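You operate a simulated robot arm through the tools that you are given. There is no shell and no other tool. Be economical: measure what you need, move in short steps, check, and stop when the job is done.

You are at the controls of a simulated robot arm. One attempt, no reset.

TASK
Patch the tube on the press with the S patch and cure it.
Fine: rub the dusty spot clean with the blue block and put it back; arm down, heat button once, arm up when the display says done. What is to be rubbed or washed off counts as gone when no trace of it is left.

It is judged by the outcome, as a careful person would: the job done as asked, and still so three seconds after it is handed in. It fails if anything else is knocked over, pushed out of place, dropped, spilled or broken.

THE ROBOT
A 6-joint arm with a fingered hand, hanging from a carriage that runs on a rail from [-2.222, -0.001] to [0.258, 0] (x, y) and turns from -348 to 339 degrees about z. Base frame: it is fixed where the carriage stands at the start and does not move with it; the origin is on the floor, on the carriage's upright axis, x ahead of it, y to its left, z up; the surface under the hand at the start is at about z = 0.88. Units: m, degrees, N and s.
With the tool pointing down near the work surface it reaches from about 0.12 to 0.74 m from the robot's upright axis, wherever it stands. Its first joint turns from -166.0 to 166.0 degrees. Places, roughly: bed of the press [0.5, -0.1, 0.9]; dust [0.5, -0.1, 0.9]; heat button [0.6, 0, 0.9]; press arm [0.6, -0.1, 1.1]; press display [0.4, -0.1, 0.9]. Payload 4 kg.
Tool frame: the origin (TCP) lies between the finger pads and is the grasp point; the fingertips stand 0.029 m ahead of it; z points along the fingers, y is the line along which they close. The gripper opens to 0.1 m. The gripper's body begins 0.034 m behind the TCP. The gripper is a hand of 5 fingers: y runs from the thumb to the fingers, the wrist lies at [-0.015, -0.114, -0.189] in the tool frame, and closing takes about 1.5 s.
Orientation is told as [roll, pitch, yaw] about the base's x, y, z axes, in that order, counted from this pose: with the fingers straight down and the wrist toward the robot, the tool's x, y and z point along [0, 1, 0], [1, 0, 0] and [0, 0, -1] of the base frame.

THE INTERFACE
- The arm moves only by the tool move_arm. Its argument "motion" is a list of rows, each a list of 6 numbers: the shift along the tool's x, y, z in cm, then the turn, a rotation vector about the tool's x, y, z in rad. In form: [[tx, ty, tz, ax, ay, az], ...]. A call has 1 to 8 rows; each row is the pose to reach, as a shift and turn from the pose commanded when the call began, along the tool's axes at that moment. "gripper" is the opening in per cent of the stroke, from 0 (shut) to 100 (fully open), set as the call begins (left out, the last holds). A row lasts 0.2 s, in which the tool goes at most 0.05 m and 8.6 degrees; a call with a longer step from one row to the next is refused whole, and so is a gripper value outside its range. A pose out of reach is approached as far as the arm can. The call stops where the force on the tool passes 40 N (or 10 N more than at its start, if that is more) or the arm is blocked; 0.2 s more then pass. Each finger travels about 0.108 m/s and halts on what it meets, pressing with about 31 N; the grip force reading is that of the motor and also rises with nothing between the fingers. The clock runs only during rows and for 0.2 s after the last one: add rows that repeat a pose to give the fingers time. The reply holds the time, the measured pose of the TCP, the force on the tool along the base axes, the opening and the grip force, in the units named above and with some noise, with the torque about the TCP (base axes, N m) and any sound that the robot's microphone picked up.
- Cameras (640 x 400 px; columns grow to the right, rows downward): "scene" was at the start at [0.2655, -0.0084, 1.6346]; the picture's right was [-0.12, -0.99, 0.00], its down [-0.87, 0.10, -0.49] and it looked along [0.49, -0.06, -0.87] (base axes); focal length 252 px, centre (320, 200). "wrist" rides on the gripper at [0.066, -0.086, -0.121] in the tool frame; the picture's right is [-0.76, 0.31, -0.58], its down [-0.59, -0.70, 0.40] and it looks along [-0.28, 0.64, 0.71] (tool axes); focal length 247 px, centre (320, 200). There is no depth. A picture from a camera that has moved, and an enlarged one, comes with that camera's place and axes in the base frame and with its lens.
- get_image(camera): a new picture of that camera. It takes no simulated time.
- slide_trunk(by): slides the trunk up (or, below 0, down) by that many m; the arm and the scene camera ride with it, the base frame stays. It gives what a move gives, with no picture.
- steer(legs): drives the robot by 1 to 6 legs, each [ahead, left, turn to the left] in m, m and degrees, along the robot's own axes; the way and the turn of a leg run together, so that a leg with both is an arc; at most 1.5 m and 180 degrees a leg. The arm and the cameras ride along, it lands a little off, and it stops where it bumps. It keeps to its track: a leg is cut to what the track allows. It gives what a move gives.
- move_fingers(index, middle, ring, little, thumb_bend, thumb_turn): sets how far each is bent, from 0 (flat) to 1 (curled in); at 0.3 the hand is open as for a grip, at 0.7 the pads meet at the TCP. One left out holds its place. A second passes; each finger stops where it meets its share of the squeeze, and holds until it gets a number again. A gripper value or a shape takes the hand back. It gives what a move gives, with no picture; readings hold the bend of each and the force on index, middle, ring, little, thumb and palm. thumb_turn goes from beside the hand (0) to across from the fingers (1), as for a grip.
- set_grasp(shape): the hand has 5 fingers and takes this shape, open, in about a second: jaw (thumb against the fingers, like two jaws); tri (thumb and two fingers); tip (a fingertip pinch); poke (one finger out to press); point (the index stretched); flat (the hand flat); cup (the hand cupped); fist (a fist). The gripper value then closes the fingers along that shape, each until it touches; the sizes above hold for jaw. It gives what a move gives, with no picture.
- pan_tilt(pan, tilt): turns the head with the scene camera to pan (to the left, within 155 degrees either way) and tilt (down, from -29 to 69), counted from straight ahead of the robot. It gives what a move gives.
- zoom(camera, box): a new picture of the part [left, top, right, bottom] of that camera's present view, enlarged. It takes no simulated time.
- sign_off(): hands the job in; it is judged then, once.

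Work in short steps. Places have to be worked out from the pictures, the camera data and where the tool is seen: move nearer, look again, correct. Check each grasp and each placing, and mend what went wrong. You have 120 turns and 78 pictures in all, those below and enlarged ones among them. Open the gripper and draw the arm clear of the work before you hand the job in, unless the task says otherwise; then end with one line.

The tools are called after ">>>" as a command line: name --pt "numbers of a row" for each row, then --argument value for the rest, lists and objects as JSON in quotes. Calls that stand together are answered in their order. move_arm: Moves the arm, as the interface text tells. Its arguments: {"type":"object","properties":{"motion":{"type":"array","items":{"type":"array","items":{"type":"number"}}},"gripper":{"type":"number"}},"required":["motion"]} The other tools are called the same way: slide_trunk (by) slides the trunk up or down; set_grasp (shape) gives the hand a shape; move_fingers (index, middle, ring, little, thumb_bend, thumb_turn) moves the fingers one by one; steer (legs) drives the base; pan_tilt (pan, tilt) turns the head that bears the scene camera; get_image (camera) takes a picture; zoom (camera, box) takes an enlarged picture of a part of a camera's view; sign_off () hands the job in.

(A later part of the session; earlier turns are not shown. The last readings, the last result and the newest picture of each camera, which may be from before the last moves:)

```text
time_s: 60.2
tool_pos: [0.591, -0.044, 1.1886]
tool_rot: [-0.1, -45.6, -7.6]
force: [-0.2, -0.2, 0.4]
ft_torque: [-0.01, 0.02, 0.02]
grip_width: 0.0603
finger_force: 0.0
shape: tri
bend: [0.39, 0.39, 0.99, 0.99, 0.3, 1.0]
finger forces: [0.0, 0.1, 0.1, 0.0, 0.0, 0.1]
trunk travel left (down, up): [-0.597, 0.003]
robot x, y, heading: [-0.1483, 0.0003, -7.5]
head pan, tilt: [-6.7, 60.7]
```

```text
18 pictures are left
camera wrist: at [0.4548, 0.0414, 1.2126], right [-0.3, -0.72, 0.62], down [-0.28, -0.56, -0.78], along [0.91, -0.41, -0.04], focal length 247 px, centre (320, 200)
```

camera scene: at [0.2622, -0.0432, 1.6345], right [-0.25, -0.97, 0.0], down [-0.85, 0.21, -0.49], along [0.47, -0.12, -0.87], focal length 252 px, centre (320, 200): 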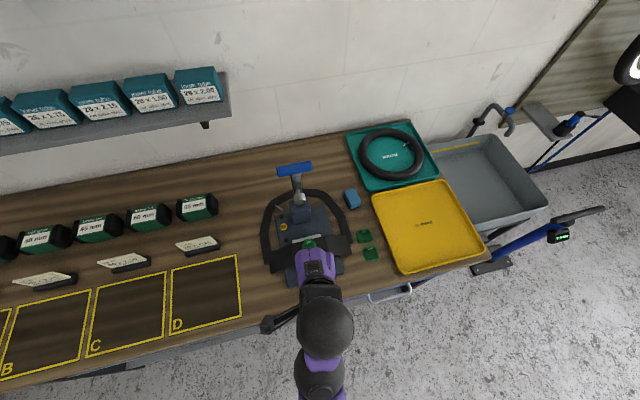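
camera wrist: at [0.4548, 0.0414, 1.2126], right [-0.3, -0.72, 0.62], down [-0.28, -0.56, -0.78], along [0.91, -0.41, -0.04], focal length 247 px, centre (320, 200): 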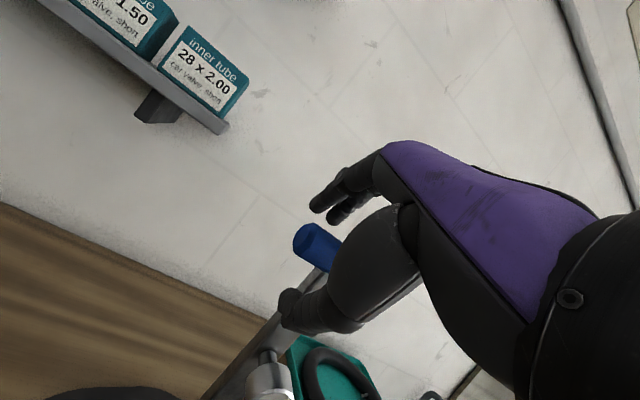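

The handle lies between thumb and fingers. I close loosely (32 %) around it.

>>> move_arm --pt "0 0 0 0 0 0" --pt "0 0 0 0 0 0" --pt "0 0 0 0 0 0" --gripper 32

>>> move_arm --pt "-0.2 -1.1 -1.1 0 0 0" --pt "-0.43 -2.45 -2.04 0 0 0" --pt "-0.7 -4.1 -3.1 0 0 0" --pt "-0.92 -5.7 -3.99 0 0 0"

>>> get_image --camera "wrist"

```text
time_s: 61.0
tool_pos: [0.5888, -0.0425, 1.1898]
tool_rot: [-0.2, -45.6, -7.6]
force: [0.5, -0.6, 0.1]
ft_torque: [0.01, -0.04, 0.01]
grip_width: 0.0326
finger_force: 0.0
shape: tri
bend: [0.75, 0.51, 0.99, 0.99, 0.45, 1.0]
finger forces: [0.1, 0.0, 0.0, 0.0, 0.0, 0.0]
trunk travel left (down, up): [-0.597, 0.003]
robot x, y, heading: [-0.1502, -0.0054, -7.7]
head pan, tilt: [-6.7, 60.7]
```

```text
time_s: 62.0
tool_pos: [0.5212, -0.0434, 1.1761]
tool_rot: [-0.1, -45.6, -7.7]
force: [-0.4, 0.0, -0.2]
ft_torque: [-0.05, -0.03, 0.0]
grip_width: 0.0325
finger_force: 0.0
shape: tri
bend: [0.75, 0.51, 0.99, 0.99, 0.45, 1.0]
finger forces: [0.1, 0.2, 0.0, 0.0, 0.1, 0.0]
trunk travel left (down, up): [-0.597, 0.003]
robot x, y, heading: [-0.1475, -0.0009, -7.3]
head pan, tilt: [-6.7, 60.7]
```

```text
17 pictures are left
camera wrist: at [0.3856, 0.0416, 1.1998], right [-0.3, -0.72, 0.62], down [-0.28, -0.56, -0.78], along [0.91, -0.41, -0.04], focal length 247 px, centre (320, 200)
```

wrist: 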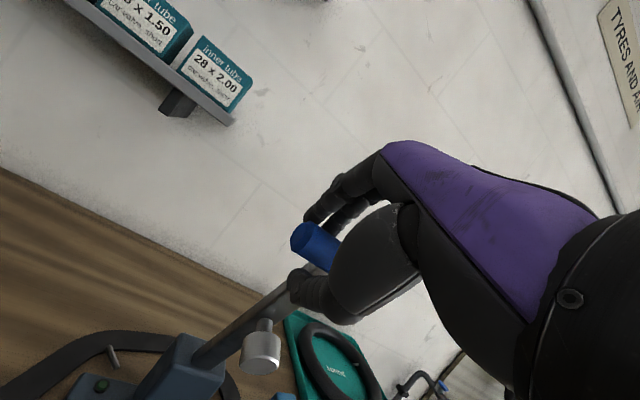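

The lever follows well with almost no force. I continue the arc down to about 60°.

>>> move_arm --pt "-0.24 -1.78 -0.75 0 0 0" --pt "-0.47 -3.6 -1.33 0 0 0" --pt "-0.68 -5.46 -1.74 0 0 0" --pt "-0.88 -7.29 -2.03 0 0 0" --pt "-1.09 -9.26 -2.19 0 0 0" --pt "-1.25 -11.12 -2.1 0 0 0" --pt "-1.41 -13.07 -1.8 0 0 0" --pt "-1.55 -14.94 -1.43 0 0 0"

>>> get_image --camera "wrist"

```text
time_s: 63.8
tool_pos: [0.4062, -0.0431, 1.0801]
tool_rot: [-0.3, -45.6, -7.6]
force: [-0.3, 0.3, 0.1]
ft_torque: [0.01, -0.01, 0.01]
grip_width: 0.0324
finger_force: 0.0
shape: tri
bend: [0.75, 0.51, 0.99, 0.99, 0.45, 1.0]
finger forces: [0.0, 0.2, 0.1, 0.0, 0.0, 0.1]
trunk travel left (down, up): [-0.597, 0.003]
robot x, y, heading: [-0.1486, -0.0007, -7.4]
head pan, tilt: [-6.7, 60.7]
```

```text
16 pictures are left
camera wrist: at [0.2702, 0.042, 1.1032], right [-0.3, -0.72, 0.62], down [-0.28, -0.56, -0.78], along [0.91, -0.41, -0.04], focal length 247 px, centre (320, 200)
```

wrist: 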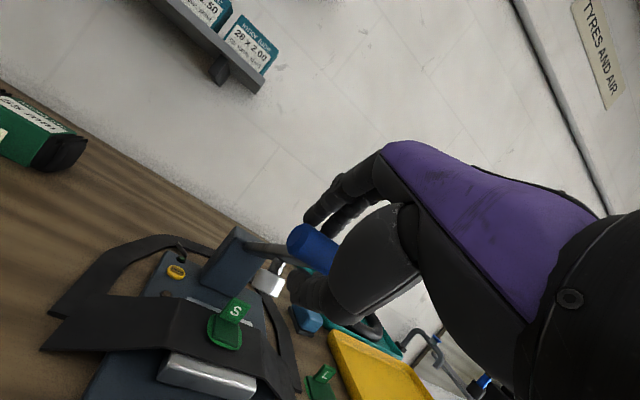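

Still following. I continue to about 75° and then check the clearance above the display.

>>> move_arm --pt "-0.12 -1.84 0.55 0 0 0" --pt "-0.22 -3.61 1.28 0 0 0" --pt "-0.29 -5.32 2.14 0 0 0"

>>> get_image --camera "wrist"

>>> zoom --camera "scene" --box '[200, 120, 400, 300]'

```text
time_s: 64.6
tool_pos: [0.3845, -0.0429, 1.0271]
tool_rot: [0.1, -45.7, -7.5]
force: [-0.8, 0.1, 0.7]
ft_torque: [0.0, -0.03, 0.01]
grip_width: 0.0323
finger_force: 0.0
shape: tri
bend: [0.75, 0.51, 0.99, 0.99, 0.45, 1.0]
finger forces: [0.0, 0.0, 0.0, 0.0, 0.0, 0.1]
trunk travel left (down, up): [-0.597, 0.003]
robot x, y, heading: [-0.1495, -0.0005, -7.6]
head pan, tilt: [-6.7, 60.7]
```

```text
15 pictures are left
camera wrist: at [0.2476, 0.042, 1.0503], right [-0.3, -0.72, 0.62], down [-0.28, -0.56, -0.78], along [0.91, -0.41, -0.04], focal length 247 px, centre (320, 200)
```

wrist: 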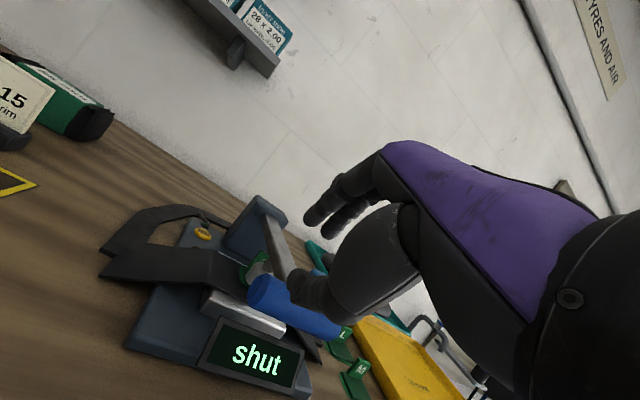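

```text
2.22 times, centred on (300, 210) of scene
camera zoom: at [0.1135, -0.043, 1.7066], right [-0.24, -0.97, 0.0], down [-0.85, 0.21, -0.49], along [0.47, -0.12, -0.87], focal length 560 px, centre (364, 178)
```

zoom: 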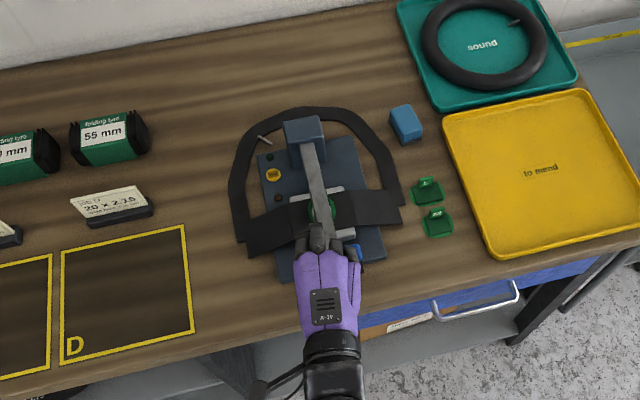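

The display says "shut": the arm dropped home on its own weight. I withdraw up and back, straighten the hand, shape it to poke, and drive forward again for the heat button near (0.590, -0.008).

>>> move_arm --pt "0 0.6 -2.5 0 0 0" --pt "0 1.2 -5 0 0 0" --pt "0 2.3 -9 0.06 0 0" --pt "0 2.3 -9 0.2 0 0" --pt "0 2.3 -9 0.34 0 0" --pt "0 2.3 -9 0.48 0 0" --pt "0 2.3 -9 0.62 0 0" --pt "0 2.3 -9 0.76 0 0"

>>> set_grasp --shape "poke"

>>> steer --legs '[[0.149, 0.02, 0]]'

>>> get_image --camera "wrist"

```text
time_s: 66.4
tool_pos: [0.3433, -0.0308, 1.1117]
tool_rot: [1.0, -9.3, -6.7]
force: [0.0, 0.5, -0.5]
ft_torque: [-0.03, 0.01, 0.01]
grip_width: 0.0322
finger_force: 0.0
shape: tri
bend: [0.75, 0.51, 0.99, 0.99, 0.45, 1.0]
finger forces: [0.0, 0.0, 0.0, 0.0, 0.1, 0.0]
out of reach, approached as far as the arm can: row 7, 8
trunk travel left (down, up): [-0.597, 0.003]
robot x, y, heading: [-0.1504, 0.0026, -7.6]
head pan, tilt: [-6.7, 60.7]
```

```text
time_s: 67.3
tool_pos: [0.3433, -0.0315, 1.1116]
tool_rot: [1.1, -9.4, -7.0]
force: [-0.7, 0.0, 0.0]
ft_torque: [0.06, 0.0, 0.0]
grip_width: 0.0001
finger_force: 0.1
shape: poke
bend: [0.7, 0.7, 0.99, 0.99, 1.0, 1.0]
finger forces: [0.0, 0.0, 0.1, 0.1, 0.0, 0.0]
trunk travel left (down, up): [-0.597, 0.003]
robot x, y, heading: [-0.1547, 0.0018, -7.4]
head pan, tilt: [-6.7, 60.7]
```

```text
time_s: 68.7
tool_pos: [0.4947, -0.0306, 1.1113]
tool_rot: [1.0, -9.5, -6.9]
force: [0.1, 0.0, 0.4]
ft_torque: [0.01, -0.02, -0.01]
grip_width: 0.0
finger_force: 0.0
shape: poke
bend: [0.7, 0.7, 0.99, 0.99, 1.0, 1.0]
finger forces: [0.1, 0.0, 0.0, 0.0, 0.0, 0.0]
trunk travel left (down, up): [-0.597, 0.003]
robot x, y, heading: [0.0026, -0.0006, -7.6]
head pan, tilt: [-6.7, 60.7]
```

```text
13 pictures are left
camera wrist: at [0.3975, 0.0445, 1.2183], right [0.12, -0.79, 0.61], down [-0.69, -0.5, -0.52], along [0.71, -0.36, -0.6], focal length 247 px, centre (320, 200)
```

wrist: 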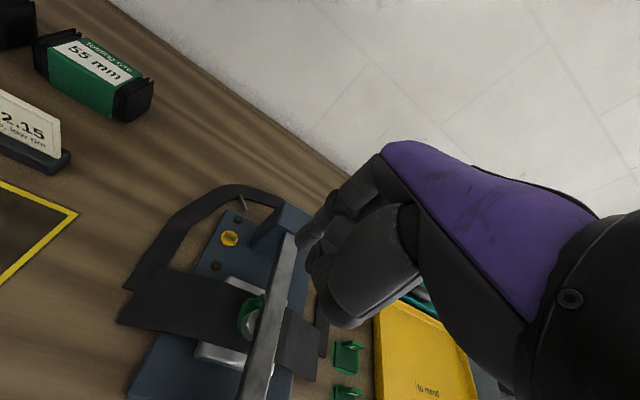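

In poke the index and middle both stick out, so I tuck the middle in and roll the hand left so only the index leads, keeping the others away from the post.

>>> move_fingers --middle 1

>>> move_arm --pt "0 0 0 0.08 -0.11 0" --pt "0 0 0.5 0.166 -0.22 0" --pt "0 0 1 0.166 -0.35 -0.03" --pt "0 0 1.5 0.166 -0.48 -0.05" --pt "0 0 2 0.166 -0.5 -0.05"

>>> get_image --camera "wrist"

```text
time_s: 69.7
tool_pos: [0.4926, -0.0309, 1.1115]
tool_rot: [1.0, -9.3, -6.9]
force: [1.3, 0.0, 0.2]
ft_torque: [-0.01, -0.03, 0.02]
grip_width: 0.0249
finger_force: 0.0
shape: fingers
bend: [0.7, 1.0, 0.99, 0.99, 1.0, 1.0]
finger forces: [0.0, 0.0, 0.1, 0.0, 0.0, 0.0]
trunk travel left (down, up): [-0.597, 0.003]
robot x, y, heading: [0.0021, -0.0008, -7.3]
head pan, tilt: [-6.7, 60.7]
```

```text
time_s: 70.9
tool_pos: [0.485, -0.0283, 1.115]
tool_rot: [-27.8, 0.7, -6.3]
force: [0.1, -0.1, -0.2]
ft_torque: [-0.02, 0.01, 0.01]
grip_width: 0.025
finger_force: 0.0
shape: fingers
bend: [0.7, 1.0, 0.99, 0.99, 1.0, 1.0]
finger forces: [0.0, 0.1, 0.1, 0.1, 0.0, 0.0]
out of reach, approached as far as the arm can: row 1, 2, 4, 5
trunk travel left (down, up): [-0.597, 0.003]
robot x, y, heading: [-0.0005, 0.0019, -7.3]
head pan, tilt: [-6.7, 60.7]
```

```text
12 pictures are left
camera wrist: at [0.4142, 0.0948, 1.1923], right [0.27, -0.43, 0.86], down [-0.78, -0.62, -0.07], along [0.57, -0.65, -0.51], focal length 247 px, centre (320, 200)
```

wrist: 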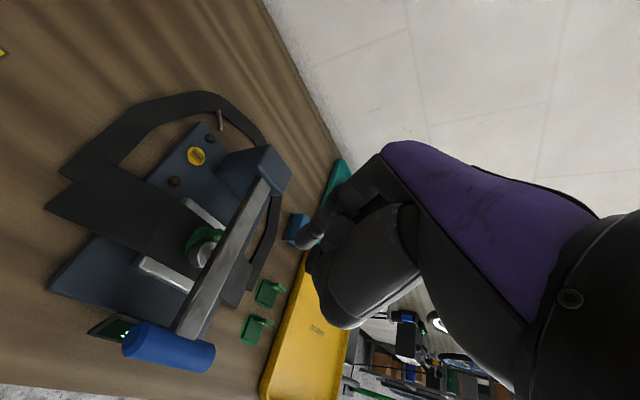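

The index tip is about 3 cm below the TCP and the button is confirmed at (0.590, -0.007). I move the tip to about 4–5 cm above it.

>>> move_arm --pt "1.4 2.3 -0.75 0 0 0" --pt "2.86 4.67 -1.5 0 0 0" --pt "3.8 7.3 -0.3 0 0 0" --pt "4.78 9.97 0.88 0 0 0" --pt "5.95 10 3.1 0 0 0" --pt "7.12 10.02 5.3 0 0 0" --pt "8.5 10.05 8 0 0 0" --pt "9.4 10.1 9.6 0 0 0"

>>> get_image --camera "wrist"

```text
time_s: 72.7
tool_pos: [0.5324, -0.0113, 1.1379]
tool_rot: [-27.4, 0.6, -6.0]
force: [-0.1, 0.7, 0.4]
ft_torque: [-0.02, -0.01, 0.0]
grip_width: 0.025
finger_force: 0.1
shape: fingers
bend: [0.7, 1.0, 0.99, 0.99, 1.0, 1.0]
finger forces: [0.1, 0.0, 0.0, 0.1, 0.0, 0.0]
out of reach, approached as far as the arm can: row 1, 2, 3, 4, 5, 6, 7, 8
trunk travel left (down, up): [-0.597, 0.003]
robot x, y, heading: [-0.0001, 0.0009, -7.4]
head pan, tilt: [-6.7, 60.7]
```

```text
11 pictures are left
camera wrist: at [0.4607, 0.1112, 1.2168], right [0.27, -0.44, 0.86], down [-0.77, -0.63, -0.08], along [0.57, -0.64, -0.51], focal length 247 px, centre (320, 200)
```

wrist: 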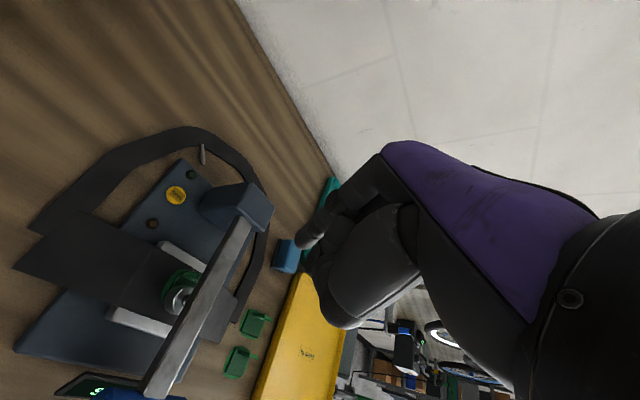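

The strong left roll has run out of reach here. I reduce the roll and turn the yaw to about +8°, which the arm should tolerate at this spot.

>>> move_arm --pt "0 0 0 -0.03 0.055 -0.07" --pt "0 0 0 -0.07 0.11 -0.14" --pt "0 0 0 -0.11 0.165 -0.218"

```text
time_s: 73.5
tool_pos: [0.5327, -0.0104, 1.137]
tool_rot: [-18.2, -0.6, 7.7]
force: [0.2, 0.3, -0.3]
ft_torque: [0.0, 0.06, 0.01]
grip_width: 0.025
finger_force: 0.0
shape: fingers
bend: [0.7, 1.0, 0.99, 0.99, 1.0, 1.0]
finger forces: [0.0, 0.0, 0.0, 0.0, 0.1, 0.0]
trunk travel left (down, up): [-0.597, 0.003]
robot x, y, heading: [0.0002, 0.0034, -7.6]
head pan, tilt: [-6.7, 60.7]
```

Roll -18°, yaw 8° reached freely. Now I go over the button and down to z≈0.987 (tip about 5 cm above it).

>>> move_arm --pt "0.43 3.0 1.97 0 0 0" --pt "0.98 5.41 3.89 0 0 0" --pt "2.23 5.41 7.69 0 0 0" --pt "3.47 5.41 11.49 0 0 0" --pt "4.41 5.41 14.34 0 0 0"

>>> get_image --camera "wrist"

```text
time_s: 74.7
tool_pos: [0.5346, -0.0098, 1.121]
tool_rot: [-18.3, -0.4, 7.7]
force: [0.0, 0.1, -0.8]
ft_torque: [0.0, -0.01, -0.04]
grip_width: 0.0252
finger_force: 0.1
shape: fingers
bend: [0.7, 1.0, 0.99, 0.99, 1.0, 1.0]
finger forces: [0.0, 0.0, 0.1, 0.0, 0.0, 0.1]
out of reach, approached as far as the arm can: row 1, 2, 3, 4, 5
trunk travel left (down, up): [-0.597, 0.003]
robot x, y, heading: [0.0046, 0.0031, -7.6]
head pan, tilt: [-6.7, 60.7]
```

```text
10 pictures are left
camera wrist: at [0.4357, 0.0786, 1.2144], right [0.37, -0.49, 0.79], down [-0.6, -0.77, -0.2], along [0.71, -0.4, -0.58], focal length 247 px, centre (320, 200)
```

wrist: 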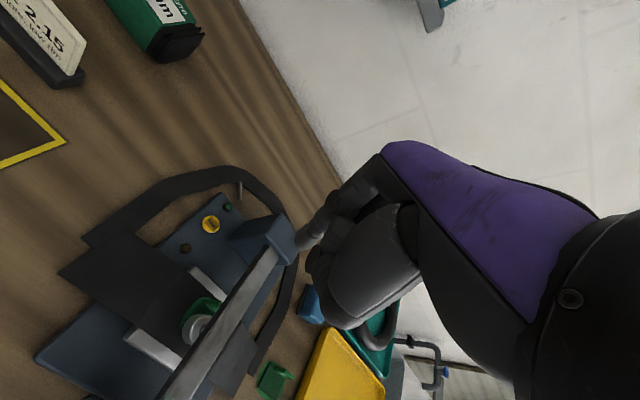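

The raised trunk may be what limits me; I lower it back by 7 cm (hand ends at z≈1.05, above the press) and then continue forward.

>>> slide_trunk --by -0.072

>>> move_arm --pt "-0.1 1.8 0 0 0 0" --pt "-0.2 3.6 0 0 0 0" --pt "-0.27 5.2 0.1 0 0 0"

```text
time_s: 75.8
tool_pos: [0.5343, -0.0091, 1.0485]
tool_rot: [-18.2, -0.5, 7.7]
force: [-0.6, 0.4, -0.7]
ft_torque: [0.01, 0.03, 0.02]
grip_width: 0.0247
finger_force: 0.1
shape: fingers
bend: [0.7, 1.0, 0.99, 0.99, 1.0, 1.0]
finger forces: [0.0, 0.0, 0.0, 0.0, 0.0, 0.0]
trunk travel left (down, up): [-0.525, 0.075]
robot x, y, heading: [0.0022, -0.0007, -7.6]
head pan, tilt: [-6.7, 60.7]
```

```text
time_s: 76.6
tool_pos: [0.5672, -0.0068, 1.0695]
tool_rot: [-18.0, -0.2, 7.7]
force: [-0.5, -0.6, -0.1]
ft_torque: [0.0, 0.05, -0.01]
grip_width: 0.0249
finger_force: 0.0
shape: fingers
bend: [0.7, 1.0, 0.99, 0.99, 1.0, 1.0]
finger forces: [0.0, 0.1, 0.1, 0.0, 0.0, 0.0]
out of reach, approached as far as the arm can: row 1, 2, 3
trunk travel left (down, up): [-0.525, 0.075]
robot x, y, heading: [0.0017, -0.0028, -7.6]
head pan, tilt: [-6.7, 60.7]
```

It reaches further but is held by an orientation limit. I turn yaw to ~16° and ease the roll to ~-15°, then go forward and down.

>>> move_arm --pt "0 0 0 -0.022 0.025 -0.069" --pt "0 0 0 -0.045 0.05 -0.138"

>>> move_arm --pt "0.5 0.9 2.5 0 0 0" --pt "1.1 1.9 5.0 0 0 0" --pt "1.1 1.9 5.0 0 0 0"

```text
time_s: 77.2
tool_pos: [0.568, -0.0051, 1.0709]
tool_rot: [-15.7, -0.6, 15.1]
force: [0.3, 0.1, 0.7]
ft_torque: [0.09, 0.04, 0.01]
grip_width: 0.0252
finger_force: 0.0
shape: fingers
bend: [0.7, 1.0, 0.99, 0.99, 1.0, 1.0]
finger forces: [0.0, 0.0, 0.1, 0.0, 0.0, 0.0]
trunk travel left (down, up): [-0.525, 0.075]
robot x, y, heading: [0.0029, 0.0025, -7.5]
head pan, tilt: [-6.7, 60.7]
```

```text
time_s: 78.0
tool_pos: [0.585, -0.0023, 1.0177]
tool_rot: [-15.5, -0.4, 16.2]
force: [0.4, -0.2, 0.6]
ft_torque: [0.02, -0.01, 0.0]
grip_width: 0.0249
finger_force: 0.0
shape: fingers
bend: [0.7, 1.0, 0.99, 0.99, 1.0, 1.0]
finger forces: [0.0, 0.0, 0.0, 0.0, 0.0, 0.0]
out of reach, approached as far as the arm can: row 1
trunk travel left (down, up): [-0.525, 0.075]
robot x, y, heading: [0.0017, -0.0008, -7.6]
head pan, tilt: [-6.7, 60.7]
```

The tip should now be at about (0.589, -0.001, 0.99), above the button. I check its alignment.

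>>> zoom --camera "wrist" --box '[140, 120, 400, 340]'

```text
1.82 times, centred on (270, 230) of wrist
camera zoom: at [0.4755, 0.0653, 1.1159], right [0.45, -0.47, 0.76], down [-0.49, -0.84, -0.23], along [0.75, -0.27, -0.61], focal length 449 px, centre (411, 146)
```

zoom: 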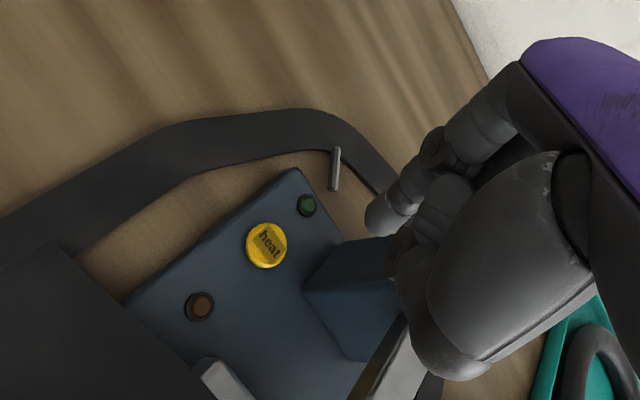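

The tip aligns, but the curled fingers would come down close to the post. I rise a bit and stretch the index fully so that it leads by several centimetres.

>>> move_arm --pt "-0.5 -1.5 -1.9 0 0 0" --pt "-0.9 -3.0 -2.6 0 0 0"

>>> move_fingers --index 0

>>> get_image --camera "wrist"

```text
time_s: 78.6
tool_pos: [0.5568, -0.0133, 1.0453]
tool_rot: [-15.6, -0.7, 16.2]
force: [-0.9, -0.2, -0.8]
ft_torque: [0.02, -0.06, -0.02]
grip_width: 0.025
finger_force: 0.1
shape: fingers
bend: [0.7, 1.0, 0.99, 0.99, 1.0, 1.0]
finger forces: [0.0, 0.0, 0.0, 0.0, 0.1, 0.0]
trunk travel left (down, up): [-0.525, 0.075]
robot x, y, heading: [0.0025, -0.0005, -7.3]
head pan, tilt: [-6.7, 60.7]
```

```text
time_s: 79.6
tool_pos: [0.5564, -0.0136, 1.0457]
tool_rot: [-15.3, -0.6, 16.0]
force: [0.4, 0.0, -0.3]
ft_torque: [0.0, 0.01, -0.02]
grip_width: 0.0814
finger_force: 0.0
shape: fingers
bend: [0.0, 1.0, 0.99, 0.99, 1.0, 1.0]
finger forces: [0.0, 0.0, 0.0, 0.0, 0.0, 0.1]
trunk travel left (down, up): [-0.525, 0.075]
robot x, y, heading: [0.0025, -0.0017, -7.6]
head pan, tilt: [-6.7, 60.7]
```

```text
8 pictures are left
camera wrist: at [0.4469, 0.0542, 1.1438], right [0.45, -0.47, 0.76], down [-0.49, -0.84, -0.23], along [0.75, -0.27, -0.61], focal length 247 px, centre (320, 200)
```

wrist: 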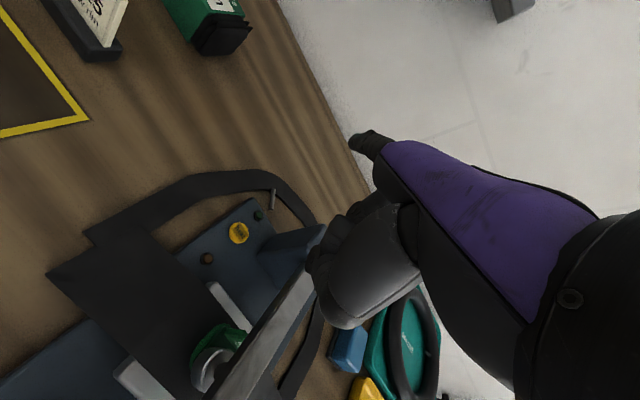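

The straight index points forward, so I must tilt the hand so it points down (about 50°, wrist above the fingertip). First I back off and take the roll out, then tilt.

>>> move_arm --pt "0 -3 -0.8 0 0.07 0" --pt "0 -6.5 -1.5 0 0.14 0" --pt "0 -10 -2 0 0.2 0" --pt "0 -12 -3 0 0.26 0.02"

>>> move_arm --pt "0 0 -0.5 0.12 0 0" --pt "0 0 -1 0.25 0 0" --pt "0 0 -1.5 0.38 0 0" --pt "0 0 -1.5 0.5 0 0" --pt "0 0 -1.5 0.63 0 0" --pt "0 0 -1.5 0.75 0 0" --pt "0 0 -1.5 0.87 0 0"

```text
time_s: 80.6
tool_pos: [0.4401, -0.0401, 1.0731]
tool_rot: [-0.4, -0.8, 14.7]
force: [25.7, 6.6, -8.1]
ft_torque: [-1.15, 2.62, -1.79]
grip_width: 0.0812
finger_force: 0.0
shape: fingers
bend: [0.0, 1.0, 0.99, 0.99, 1.0, 1.0]
finger forces: [0.1, 0.0, 0.0, 0.0, 0.1, 0.0]
out of reach, approached as far as the arm can: row 1
trunk travel left (down, up): [-0.525, 0.075]
robot x, y, heading: [0.0002, -0.0008, -7.5]
head pan, tilt: [-6.7, 60.7]
```

```text
time_s: 82.2
tool_pos: [0.5258, -0.0517, 0.9846]
tool_rot: [-1.0, 48.6, 14.2]
force: [-1.9, 8.4, 29.7]
ft_torque: [-0.32, -0.87, 0.24]
grip_width: 0.0811
finger_force: 14.9
shape: fingers
bend: [0.0, 1.0, 0.99, 0.99, 1.0, 1.0]
finger forces: [0.0, 15.4, 14.8, 0.0, 0.1, 0.0]
out of reach, approached as far as the arm can: row 2, 3, 4, 5, 6, 7
trunk travel left (down, up): [-0.525, 0.075]
robot x, y, heading: [-0.0007, -0.0013, -7.7]
head pan, tilt: [-6.7, 60.7]
```

The arm drifted forward and down while tilting, and curled fingers are touching the lever. I raise the trunk to lift everything straight up at once.

>>> slide_trunk --by 0.07

>>> zoom --camera "scene" --box '[220, 120, 400, 300]'

```text
time_s: 83.3
tool_pos: [0.5207, -0.0536, 1.0488]
tool_rot: [-0.7, 49.2, 14.2]
force: [-0.7, -0.2, -0.3]
ft_torque: [0.0, 0.0, -0.01]
grip_width: 0.0811
finger_force: 0.0
shape: fingers
bend: [0.0, 1.0, 0.99, 0.99, 1.0, 1.0]
finger forces: [0.0, 0.1, 0.0, 0.0, 0.0, 0.1]
trunk travel left (down, up): [-0.595, 0.005]
robot x, y, heading: [0.0051, 0.0011, -7.4]
head pan, tilt: [-6.7, 60.7]
```

```text
2.22 times, centred on (310, 210) of scene
camera zoom: at [0.2639, -0.0428, 1.7045], right [-0.24, -0.97, 0.0], down [-0.85, 0.21, -0.49], along [0.47, -0.12, -0.87], focal length 560 px, centre (342, 178)
```

zoom: 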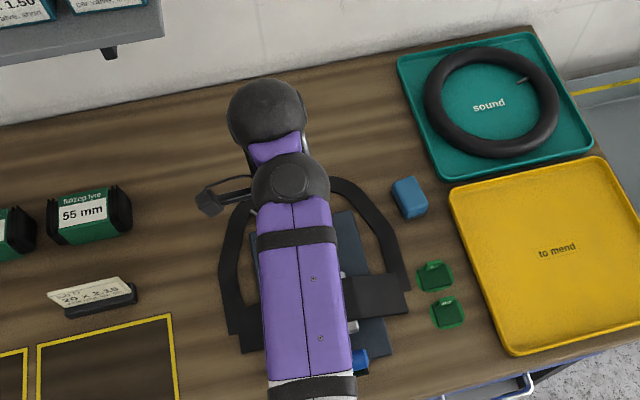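

Contact is gone and nothing looks displaced. The index tip is now about 6 cm above and 2 cm right of the button; I swing the yaw clockwise while shifting left so the curled fingers stay clear of post and lever.

>>> move_arm --pt "1.5 0.2 -0.3 0 0.09 0.078" --pt "3 0.5 -0.6 0 0.18 0.156" --pt "4.2 0.7 -0.8 0 0.27 0.234"

```text
time_s: 84.1
tool_pos: [0.5246, -0.0104, 1.0439]
tool_rot: [-0.7, 49.0, -6.1]
force: [0.1, 0.0, 0.2]
ft_torque: [0.05, 0.0, 0.0]
grip_width: 0.0813
finger_force: 0.1
shape: fingers
bend: [0.0, 1.0, 0.99, 0.99, 1.0, 1.0]
finger forces: [0.0, 0.1, 0.0, 0.1, 0.0, 0.0]
out of reach, approached as far as the arm can: row 2, 3
trunk travel left (down, up): [-0.595, 0.005]
robot x, y, heading: [-0.0006, 0.0005, -7.7]
head pan, tilt: [-6.7, 60.7]
```

Reached with little drift; the tip should now be over the button at z≈0.96. I check by camera.

>>> get_image --camera "wrist"

```text
6 pictures are left
camera wrist: at [0.5663, 0.0529, 1.1886], right [0.56, -0.82, 0.15], down [-0.82, -0.51, 0.27], along [-0.14, -0.28, -0.95], focal length 247 px, centre (320, 200)
```

wrist: 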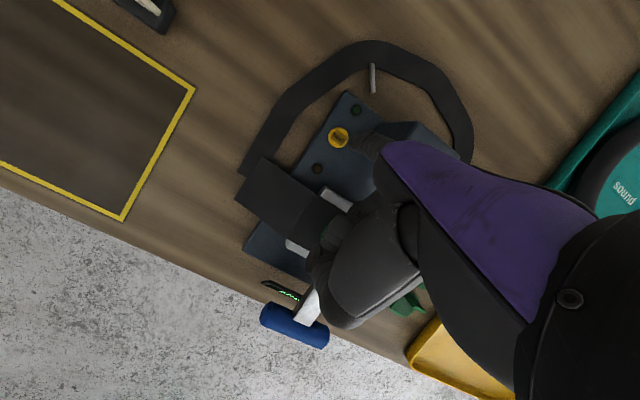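

Tip at (0.594, -0.009), button at (0.593, -0.006): nearly aligned. I turn 10° more about the tip to clear the lever, then descend 3.5 cm.

>>> move_arm --pt "0.7 -0.08 0.1 0 0.066 0.057" --pt "1.34 -0.16 0.18 0 0.132 0.115"

>>> move_arm --pt "0 0.9 0.8 0 0 0" --pt "0 1.8 1.6 0 0 0" --pt "0 2.6 2.3 0 0 0"

```text
time_s: 84.7
tool_pos: [0.5257, 0.0039, 1.0431]
tool_rot: [-0.7, 48.8, -16.2]
force: [-1.0, -0.2, 0.3]
ft_torque: [-0.01, 0.04, 0.02]
grip_width: 0.0809
finger_force: 0.1
shape: fingers
bend: [0.0, 1.0, 0.99, 0.99, 1.0, 1.0]
finger forces: [0.1, 0.0, 0.1, 0.0, 0.0, 0.0]
out of reach, approached as far as the arm can: row 2
trunk travel left (down, up): [-0.595, 0.005]
robot x, y, heading: [-0.0008, -0.0004, -7.9]
head pan, tilt: [-6.7, 60.7]
```

```text
time_s: 85.5
tool_pos: [0.5257, 0.0041, 1.0076]
tool_rot: [-0.8, 48.8, -16.1]
force: [-0.8, -0.2, 0.3]
ft_torque: [0.05, 0.01, -0.01]
grip_width: 0.0812
finger_force: 0.0
shape: fingers
bend: [0.0, 1.0, 0.99, 0.99, 1.0, 1.0]
finger forces: [0.1, 0.0, 0.0, 0.0, 0.1, 0.1]
trunk travel left (down, up): [-0.595, 0.005]
robot x, y, heading: [0.0002, 0.0021, -7.3]
head pan, tilt: [-6.7, 60.7]
```

Tip about 2 cm above the button. One aim check before pressing.

>>> zoom --camera "wrist" --box '[280, 80, 400, 180]'

```text
4.00 times, centred on (340, 130) of wrist
camera zoom: at [0.5768, 0.058, 1.1513], right [0.41, -0.9, 0.15], down [-0.89, -0.36, 0.27], along [-0.19, -0.25, -0.95], focal length 988 px, centre (240, 480)
```

zoom: 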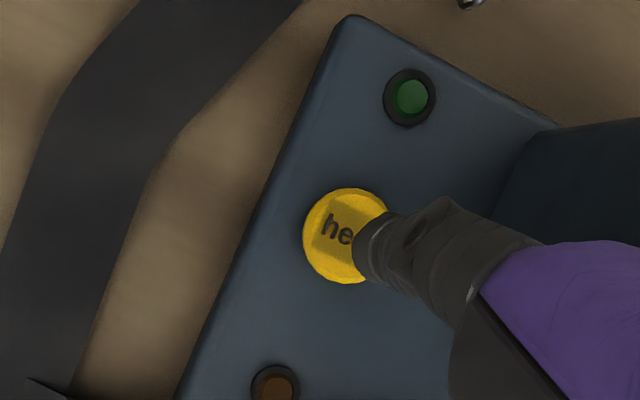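

The fingertip is aligned within 2 mm. I descend onto the button in small steps.

>>> move_arm --pt "0 0.5 0.43 0 0 0" --pt "0 0.98 0.85 0 0 0"

>>> move_arm --pt "0 0.15 0.13 0 0 0" --pt "0 0.3 0.26 0 0 0"

```text
time_s: 86.1
tool_pos: [0.5255, 0.0042, 0.9948]
tool_rot: [-0.8, 48.8, -16.2]
force: [0.1, 0.2, -0.6]
ft_torque: [0.0, 0.02, 0.0]
grip_width: 0.0813
finger_force: 0.2
shape: fingers
bend: [0.0, 1.0, 0.99, 0.99, 1.0, 1.0]
finger forces: [0.0, 0.1, 0.0, 0.0, 0.0, 0.0]
trunk travel left (down, up): [-0.595, 0.005]
robot x, y, heading: [0.003, -0.0037, -7.3]
head pan, tilt: [-6.7, 60.7]
```

```text
time_s: 86.7
tool_pos: [0.5244, 0.0027, 0.9914]
tool_rot: [-0.8, 48.8, -16.1]
force: [0.3, -0.6, -0.5]
ft_torque: [-0.01, 0.02, -0.05]
grip_width: 0.0811
finger_force: 0.0
shape: fingers
bend: [0.0, 1.0, 0.99, 0.99, 1.0, 1.0]
finger forces: [0.1, 0.1, 0.1, 0.1, 0.1, 0.0]
trunk travel left (down, up): [-0.595, 0.005]
robot x, y, heading: [-0.0008, -0.0005, -7.6]
head pan, tilt: [-6.7, 60.7]
```

No contact yet; I continue in 2–3 mm steps.

>>> move_arm --pt "0 0.15 0.13 0 0 0" --pt "0 0.3 0.26 0 0 0"

```text
time_s: 87.3
tool_pos: [0.526, 0.0022, 0.9871]
tool_rot: [-0.7, 48.8, -16.0]
force: [-0.5, 0.1, 0.3]
ft_torque: [-0.02, -0.02, 0.01]
grip_width: 0.0811
finger_force: 0.1
shape: fingers
bend: [0.0, 1.0, 0.99, 0.99, 1.0, 1.0]
finger forces: [0.0, 0.1, 0.1, 0.0, 0.0, 0.0]
trunk travel left (down, up): [-0.595, 0.005]
robot x, y, heading: [0.002, 0.0046, -7.4]
head pan, tilt: [-6.7, 60.7]
```

>>> move_arm --pt "0 0.15 0.13 0 0 0" --pt "0 0.3 0.26 0 0 0"

```text
time_s: 87.9
tool_pos: [0.5251, 0.0027, 0.9831]
tool_rot: [-0.6, 48.7, -16.0]
force: [-0.2, 0.5, 0.2]
ft_torque: [0.01, 0.01, 0.01]
grip_width: 0.0813
finger_force: 0.1
shape: fingers
bend: [0.0, 1.0, 0.99, 0.99, 1.0, 1.0]
finger forces: [0.0, 0.0, 0.0, 0.0, 0.1, 0.1]
trunk travel left (down, up): [-0.595, 0.005]
robot x, y, heading: [0.0023, 0.0022, -7.5]
head pan, tilt: [-6.7, 60.7]
```

Still nothing; another step (tip should be about at the button's top).

>>> move_arm --pt "0 0.15 0.13 0 0 0" --pt "0 0.3 0.26 0 0 0"

```text
time_s: 88.5
tool_pos: [0.5263, 0.0029, 0.9788]
tool_rot: [-0.7, 48.8, -16.2]
force: [0.4, 0.8, 1.0]
ft_torque: [0.02, 0.02, 0.01]
grip_width: 0.0811
finger_force: 0.0
shape: fingers
bend: [0.0, 1.0, 0.99, 0.99, 1.0, 1.0]
finger forces: [0.1, 0.0, 0.0, 0.0, 0.0, 0.0]
trunk travel left (down, up): [-0.595, 0.005]
robot x, y, heading: [-0.0011, -0.002, -7.5]
head pan, tilt: [-6.7, 60.7]
```

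>>> move_arm --pt "0 0.11 0.1 0 0 0" --pt "0 0.23 0.2 0 0 0"

```text
time_s: 89.1
tool_pos: [0.5251, 0.0027, 0.9751]
tool_rot: [-0.7, 48.9, -16.0]
force: [-0.3, -0.6, -1.4]
ft_torque: [0.01, -0.04, 0.01]
grip_width: 0.0811
finger_force: 0.0
shape: fingers
bend: [0.0, 1.0, 0.99, 0.99, 1.0, 1.0]
finger forces: [0.1, 0.0, 0.0, 0.1, 0.1, 0.0]
trunk travel left (down, up): [-0.595, 0.005]
robot x, y, heading: [-0.0005, 0.0025, -7.4]
head pan, tilt: [-6.7, 60.7]
```

Still free; I keep lowering by 3 mm while watching the force.

>>> move_arm --pt "0 0.11 0.1 0 0 0" --pt "0 0.23 0.2 0 0 0"

```text
time_s: 89.7
tool_pos: [0.5246, 0.0034, 0.9733]
tool_rot: [-0.8, 48.8, -16.0]
force: [-0.6, 0.3, -0.1]
ft_torque: [-0.01, 0.01, 0.0]
grip_width: 0.0812
finger_force: 0.0
shape: fingers
bend: [0.0, 1.0, 0.99, 0.99, 1.0, 1.0]
finger forces: [0.0, 0.0, 0.1, 0.0, 0.0, 0.0]
trunk travel left (down, up): [-0.595, 0.005]
robot x, y, heading: [-0.0024, -0.0042, -7.3]
head pan, tilt: [-6.7, 60.7]
```

>>> move_arm --pt "0 0.11 0.1 0 0 0" --pt "0 0.23 0.2 0 0 0"

>>> zoom --camera "wrist" --box '[240, 80, 400, 340]'

```text
time_s: 90.3
tool_pos: [0.5252, 0.0024, 0.9691]
tool_rot: [-0.7, 48.8, -16.0]
force: [-1.1, 0.0, 0.4]
ft_torque: [0.01, -0.03, 0.01]
grip_width: 0.0812
finger_force: 0.6
shape: fingers
bend: [0.0, 1.0, 0.99, 0.99, 1.0, 1.0]
finger forces: [0.4, 0.0, 0.0, 0.0, 0.1, 0.0]
trunk travel left (down, up): [-0.595, 0.005]
robot x, y, heading: [0.0023, -0.0002, -7.6]
head pan, tilt: [-6.7, 60.7]
```

```text
1.54 times, centred on (320, 210) of wrist
camera zoom: at [0.5768, 0.0579, 1.1137], right [0.41, -0.9, 0.15], down [-0.89, -0.36, 0.27], along [-0.19, -0.25, -0.95], focal length 380 px, centre (320, 185)
```

zoom: 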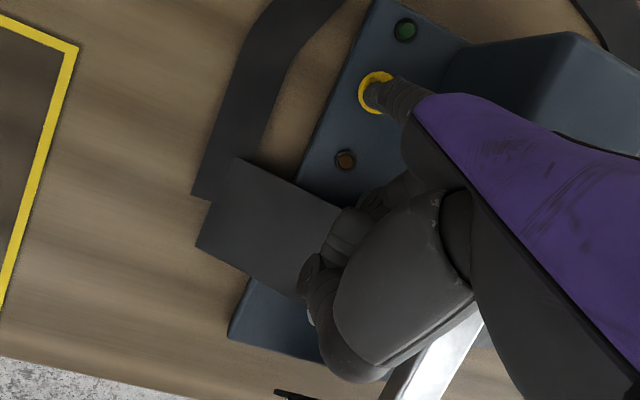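

The fingertip is on the button (index force 0.4 N). I press 4 mm more.

>>> move_arm --pt "0 0.11 0.1 0 0 0" --pt "0 0.2 0.18 0 0 0" --pt "0 0.3 0.26 0 0 0"

```text
time_s: 91.1
tool_pos: [0.5257, 0.0024, 0.967]
tool_rot: [-0.6, 48.8, -16.1]
force: [-1.4, 1.8, 4.8]
ft_torque: [-0.15, -0.25, 0.0]
grip_width: 0.0808
finger_force: 3.2
shape: fingers
bend: [0.0, 1.0, 0.99, 0.99, 1.0, 1.0]
finger forces: [4.3, 0.0, 0.0, 2.0, 0.0, 0.0]
trunk travel left (down, up): [-0.595, 0.005]
robot x, y, heading: [0.0016, 0.0007, -7.3]
head pan, tilt: [-6.7, 60.7]
heard: click
```

The button clicked. I lift straight off, then back the carriage away.

>>> move_arm --pt "0 -1.5 -1.3 0 0 0" --pt "0 -3.0 -2.6 0 0 0" --pt "0 -4.5 -3.9 0 0 0" --pt "0 -5.6 -4.9 0 0 0"

>>> steer --legs '[[-0.149, -0.02, 0]]'

```text
time_s: 92.1
tool_pos: [0.526, 0.0037, 1.0405]
tool_rot: [-0.7, 48.9, -16.2]
force: [-0.1, 0.3, -0.1]
ft_torque: [0.02, 0.01, 0.01]
grip_width: 0.0812
finger_force: 0.0
shape: fingers
bend: [0.0, 1.0, 0.99, 0.99, 1.0, 1.0]
finger forces: [0.0, 0.0, 0.0, 0.0, 0.0, 0.1]
trunk travel left (down, up): [-0.595, 0.005]
robot x, y, heading: [0.0022, 0.0003, -7.3]
head pan, tilt: [-6.7, 60.7]
```

```text
time_s: 93.5
tool_pos: [0.3758, 0.0032, 1.0409]
tool_rot: [-0.5, 48.8, -16.2]
force: [-0.3, -0.3, 0.1]
ft_torque: [0.0, 0.0, 0.04]
grip_width: 0.0812
finger_force: 0.1
shape: fingers
bend: [0.0, 1.0, 0.99, 0.99, 1.0, 1.0]
finger forces: [0.1, 0.0, 0.0, 0.1, 0.0, 0.0]
trunk travel left (down, up): [-0.595, 0.005]
robot x, y, heading: [-0.1485, 0.0033, -7.6]
head pan, tilt: [-6.7, 60.7]
```

Now I reshape to the three-finger grip and swing the hand from pointing down to the 45° forward tilt while rising.

>>> set_grasp --shape "tri"

>>> move_arm --pt "0 -1.2 -0.2 -0.14 0 0" --pt "0 -2.4 -0.3 -0.28 0 0" --pt "0 -3.6 -0.4 -0.42 0 0" --pt "0 -4.8 -0.6 -0.56 0 0" --pt "0 -6.0 -0.7 -0.7 0 0" --pt "0 -7.1 -0.9 -0.84 0 0"

>>> move_arm --pt "0 0 0 -0.14 0 0" --pt "0 0 0 -0.28 0 0" --pt "0 0 0 -0.42 0 0" --pt "0 0 0 -0.56 0 0" --pt "0 0 0 -0.7 0 0" --pt "0 0 0 -0.8 0 0"

```text
time_s: 94.4
tool_pos: [0.3765, 0.0043, 1.0397]
tool_rot: [-0.7, 48.8, -16.1]
force: [0.3, -0.4, -1.3]
ft_torque: [0.02, -0.01, -0.02]
grip_width: 0.0997
finger_force: 0.0
shape: tri
bend: [0.3, 0.3, 0.99, 0.99, 0.3, 0.98]
finger forces: [0.1, 0.0, 0.1, 0.0, 0.0, 0.0]
trunk travel left (down, up): [-0.595, 0.005]
robot x, y, heading: [-0.1479, -0.0008, -7.4]
head pan, tilt: [-6.7, 60.7]
```

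```text
time_s: 95.8
tool_pos: [0.3375, 0.0154, 1.0991]
tool_rot: [-0.4, 0.6, -15.7]
force: [-1.0, -0.2, 0.2]
ft_torque: [0.01, 0.0, 0.0]
grip_width: 0.0998
finger_force: 0.1
shape: tri
bend: [0.3, 0.3, 0.99, 0.99, 0.3, 0.98]
finger forces: [0.1, 0.0, 0.0, 0.0, 0.1, 0.0]
trunk travel left (down, up): [-0.595, 0.005]
robot x, y, heading: [-0.1486, 0.0001, -7.6]
head pan, tilt: [-6.7, 60.7]
```

```text
time_s: 97.2
tool_pos: [0.3204, 0.0102, 1.314]
tool_rot: [-0.8, -38.9, -15.0]
force: [0.4, 0.5, 0.3]
ft_torque: [0.01, 0.02, 0.02]
grip_width: 0.1
finger_force: 0.0
shape: tri
bend: [0.3, 0.3, 0.99, 0.99, 0.3, 0.98]
finger forces: [0.0, 0.1, 0.0, 0.0, 0.1, 0.1]
out of reach, approached as far as the arm can: row 1, 2, 3, 4, 5, 6
trunk travel left (down, up): [-0.595, 0.005]
robot x, y, heading: [-0.149, -0.0018, -7.5]
head pan, tilt: [-6.7, 60.7]
```

I look now for the display's state and the handle's exact place.

>>> get_image --camera "wrist"

```text
3 pictures are left
camera wrist: at [0.2012, 0.113, 1.3544], right [-0.32, -0.69, 0.65], down [-0.44, -0.5, -0.75], along [0.84, -0.53, -0.15], focal length 247 px, centre (320, 200)
```

wrist: 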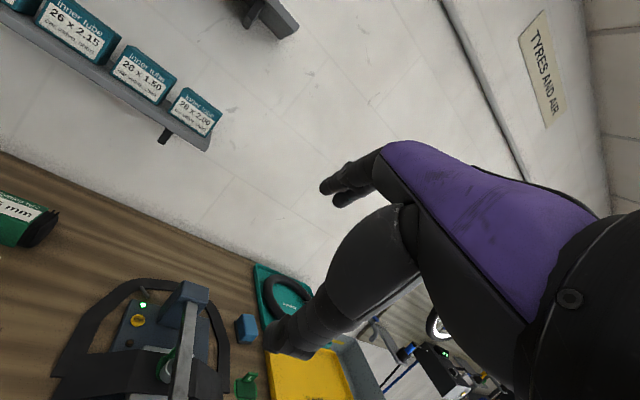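

The green lamp is lit now, which suggests it's done. I straighten the hand above the handle, from where the display and handle can both be seen.

>>> move_arm --pt "-0.6 -1.3 3.2 0.11 0 0" --pt "-1.2 -2.6 6.4 0.22 0 0" --pt "-1.8 -3.9 9.6 0.34 0 0" --pt "-2.4 -5.2 12.9 0.45 0 0" --pt "-3.0 -6.5 16.1 0.56 0 0" --pt "-3.5 -7.8 19.4 0.67 0 0" --pt "-3.5 -7.8 19.4 0.67 0 0" --gripper 60

```text
time_s: 98.8
tool_pos: [0.3678, -0.0426, 1.1144]
tool_rot: [-0.6, -0.4, -15.4]
force: [0.6, 0.3, -0.6]
ft_torque: [-0.01, 0.02, 0.0]
grip_width: 0.0602
finger_force: 0.0
shape: tri
bend: [0.39, 0.39, 0.99, 0.99, 0.3, 1.0]
finger forces: [0.0, 0.0, 0.0, 0.0, 0.0, 0.0]
trunk travel left (down, up): [-0.595, 0.005]
robot x, y, heading: [-0.1464, 0.0009, -7.5]
head pan, tilt: [-6.7, 60.7]
```

Upright again at (0.368, -0.043, 1.114). I place it above the handle's left half at z≈1.06 and look.

>>> move_arm --pt "0.45 1.65 2.2 0 0 -0.08" --pt "0.9 3.3 5.4 0 0 -0.16" --pt "0.9 3.3 5.4 0 0 -0.16"

>>> get_image --camera "wrist"

```text
time_s: 99.6
tool_pos: [0.4105, -0.0303, 1.0902]
tool_rot: [1.7, -1.1, -6.7]
force: [0.0, -1.0, -0.3]
ft_torque: [0.05, 0.0, 0.03]
grip_width: 0.0602
finger_force: 0.0
shape: tri
bend: [0.39, 0.39, 0.99, 0.99, 0.3, 1.0]
finger forces: [0.0, 0.1, 0.0, 0.0, 0.1, 0.0]
out of reach, approached as far as the arm can: row 1, 2, 3
trunk travel left (down, up): [-0.595, 0.005]
robot x, y, heading: [-0.1501, 0.0001, -7.4]
head pan, tilt: [-6.7, 60.7]
```

```text
2 pictures are left
camera wrist: at [0.3301, 0.0411, 1.212], right [0.2, -0.8, 0.56], down [-0.76, -0.49, -0.43], along [0.62, -0.34, -0.71], focal length 247 px, centre (320, 200)
```

wrist: 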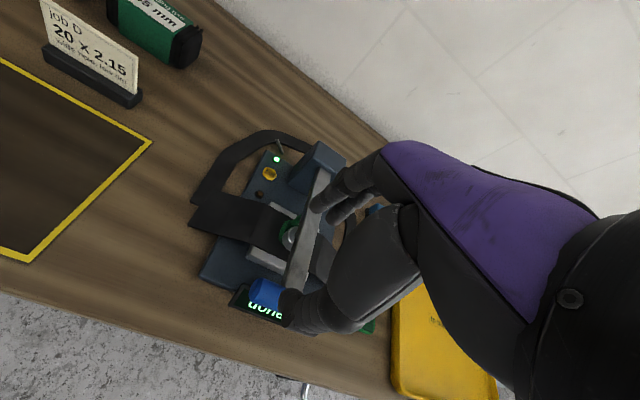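

The display reads "done". The handle's left end is at about (0.4045, -0.036, 0.963). I lower the trunk so the hand comes down over it within easy reach.

>>> slide_trunk --by -0.065

>>> move_arm --pt "-0.6 -0.2 0 0 -0.015 0.02" --pt "-1.2 -0.45 0 0 -0.03 0.04"

```text
time_s: 100.6
tool_pos: [0.4098, -0.0306, 1.0258]
tool_rot: [1.7, -1.1, -6.7]
force: [0.2, 0.3, -0.5]
ft_torque: [0.01, 0.02, -0.01]
grip_width: 0.0601
finger_force: 0.0
shape: tri
bend: [0.39, 0.39, 0.99, 0.99, 0.3, 1.0]
finger forces: [0.1, 0.0, 0.0, 0.0, 0.1, 0.0]
trunk travel left (down, up): [-0.53, 0.07]
robot x, y, heading: [-0.1504, 0.0005, -7.5]
head pan, tilt: [-6.7, 60.7]
```

```text
time_s: 101.2
tool_pos: [0.4171, -0.0369, 1.0342]
tool_rot: [1.4, -2.5, -7.2]
force: [-0.2, -0.1, 0.5]
ft_torque: [0.04, 0.02, -0.05]
grip_width: 0.0603
finger_force: 0.0
shape: tri
bend: [0.39, 0.39, 0.99, 0.99, 0.3, 1.0]
finger forces: [0.0, 0.0, 0.0, 0.0, 0.0, 0.0]
out of reach, approached as far as the arm can: row 1, 2
trunk travel left (down, up): [-0.53, 0.07]
robot x, y, heading: [-0.1447, 0.0015, -7.4]
head pan, tilt: [-6.7, 60.7]
```

It drifts as if near the yaw limit again; I return to yaw ≈ -15° where it was free, and set the position.

>>> move_arm --pt "0 0 0 0 -0.02 0.07" --pt "0 0 0 -0.04 -0.02 0.14" --pt "0 0 0 -0.04 -0.02 0.14"

```text
time_s: 102.0
tool_pos: [0.4172, -0.039, 1.0348]
tool_rot: [-0.9, -3.5, -17.0]
force: [0.8, -0.1, 0.2]
ft_torque: [0.01, -0.01, 0.05]
grip_width: 0.0601
finger_force: 0.1
shape: tri
bend: [0.39, 0.39, 0.99, 0.99, 0.3, 1.0]
finger forces: [0.0, 0.0, 0.0, 0.0, 0.0, 0.1]
out of reach, approached as far as the arm can: row 1, 2
trunk travel left (down, up): [-0.53, 0.07]
robot x, y, heading: [-0.148, 0.0023, -7.6]
head pan, tilt: [-6.7, 60.7]
```

At this yaw a pinch on the left half wouldn't align. With the carriage at x≈0 this yaw was free earlier, so I retract the hand and drive forward again.

>>> move_arm --pt "-1.1 -3.6 -0.5 0.03 0 0" --pt "-2.2 -7.2 -1 0.06 0 0" --pt "-3.3 -10.8 -1 0.06 0 0" --pt "-4.4 -14.3 -1 0.06 0 0"

>>> steer --legs '[[0.148, 0.02, 0]]'

>>> move_arm --pt "0 0 0 0 0 -0.08" --pt "0 0 0 0 0 -0.17"

```text
time_s: 102.8
tool_pos: [0.3508, -0.0463, 0.999]
tool_rot: [-0.3, -1.9, -16.3]
force: [13.2, 5.0, 19.8]
ft_torque: [-0.21, -1.43, 0.48]
grip_width: 0.077
finger_force: 0.0
shape: tri
bend: [0.3, 0.3, 0.99, 0.99, 0.3, 1.0]
finger forces: [8.6, 14.7, 0.0, 0.1, 0.1, 0.0]
out of reach, approached as far as the arm can: row 1, 2, 3
trunk travel left (down, up): [-0.53, 0.07]
robot x, y, heading: [-0.1462, -0.0011, -7.7]
head pan, tilt: [-6.7, 60.7]
stopped in row 3: the force on the tool passed its limit at 45 N (the readings are from after the stop); the commanded pose is now the measured one
```

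```text
time_s: 103.6
tool_pos: [0.3612, -0.0475, 1.0032]
tool_rot: [-0.3, -2.5, -16.2]
force: [5.9, 1.3, 8.8]
ft_torque: [-0.12, -0.54, 0.17]
grip_width: 0.0648
finger_force: 0.0
shape: tri
bend: [0.36, 0.32, 0.99, 0.99, 0.3, 1.0]
finger forces: [2.9, 7.6, 0.0, 0.0, 0.0, 0.0]
trunk travel left (down, up): [-0.53, 0.07]
robot x, y, heading: [-0.1388, 0.0012, -7.1]
head pan, tilt: [-6.7, 60.7]
stopped in leg 1: the force on the tool passed its limit at 45 N (the readings are from after the stop); the commanded pose is now the measured one
```

```text
time_s: 104.2
tool_pos: [0.3637, -0.0519, 1.0037]
tool_rot: [-0.6, -2.6, -8.4]
force: [3.2, -2.0, 4.5]
ft_torque: [-0.1, -0.24, -0.07]
grip_width: 0.0629
finger_force: 0.1
shape: tri
bend: [0.37, 0.35, 0.99, 0.99, 0.3, 1.0]
finger forces: [2.1, 3.2, 0.0, 0.0, 0.0, 0.0]
out of reach, approached as far as the arm can: row 2
trunk travel left (down, up): [-0.53, 0.07]
robot x, y, heading: [-0.1359, 0.0024, -7.3]
head pan, tilt: [-6.7, 60.7]
```

The hand dipped and hooked the handle while retracting. I stop and lift clear using the trunk.

>>> slide_trunk --by 0.068

```text
time_s: 105.2
tool_pos: [0.3615, -0.0505, 1.0711]
tool_rot: [-0.8, -2.7, -8.4]
force: [0.0, 0.7, 0.8]
ft_torque: [0.01, 0.02, 0.04]
grip_width: 0.0603
finger_force: 0.2
shape: tri
bend: [0.39, 0.39, 0.99, 0.99, 0.3, 1.0]
finger forces: [0.1, 0.0, 0.1, 0.0, 0.1, 0.1]
trunk travel left (down, up): [-0.598, 0.002]
robot x, y, heading: [-0.1347, 0.0024, -7.3]
head pan, tilt: [-6.7, 60.7]
```

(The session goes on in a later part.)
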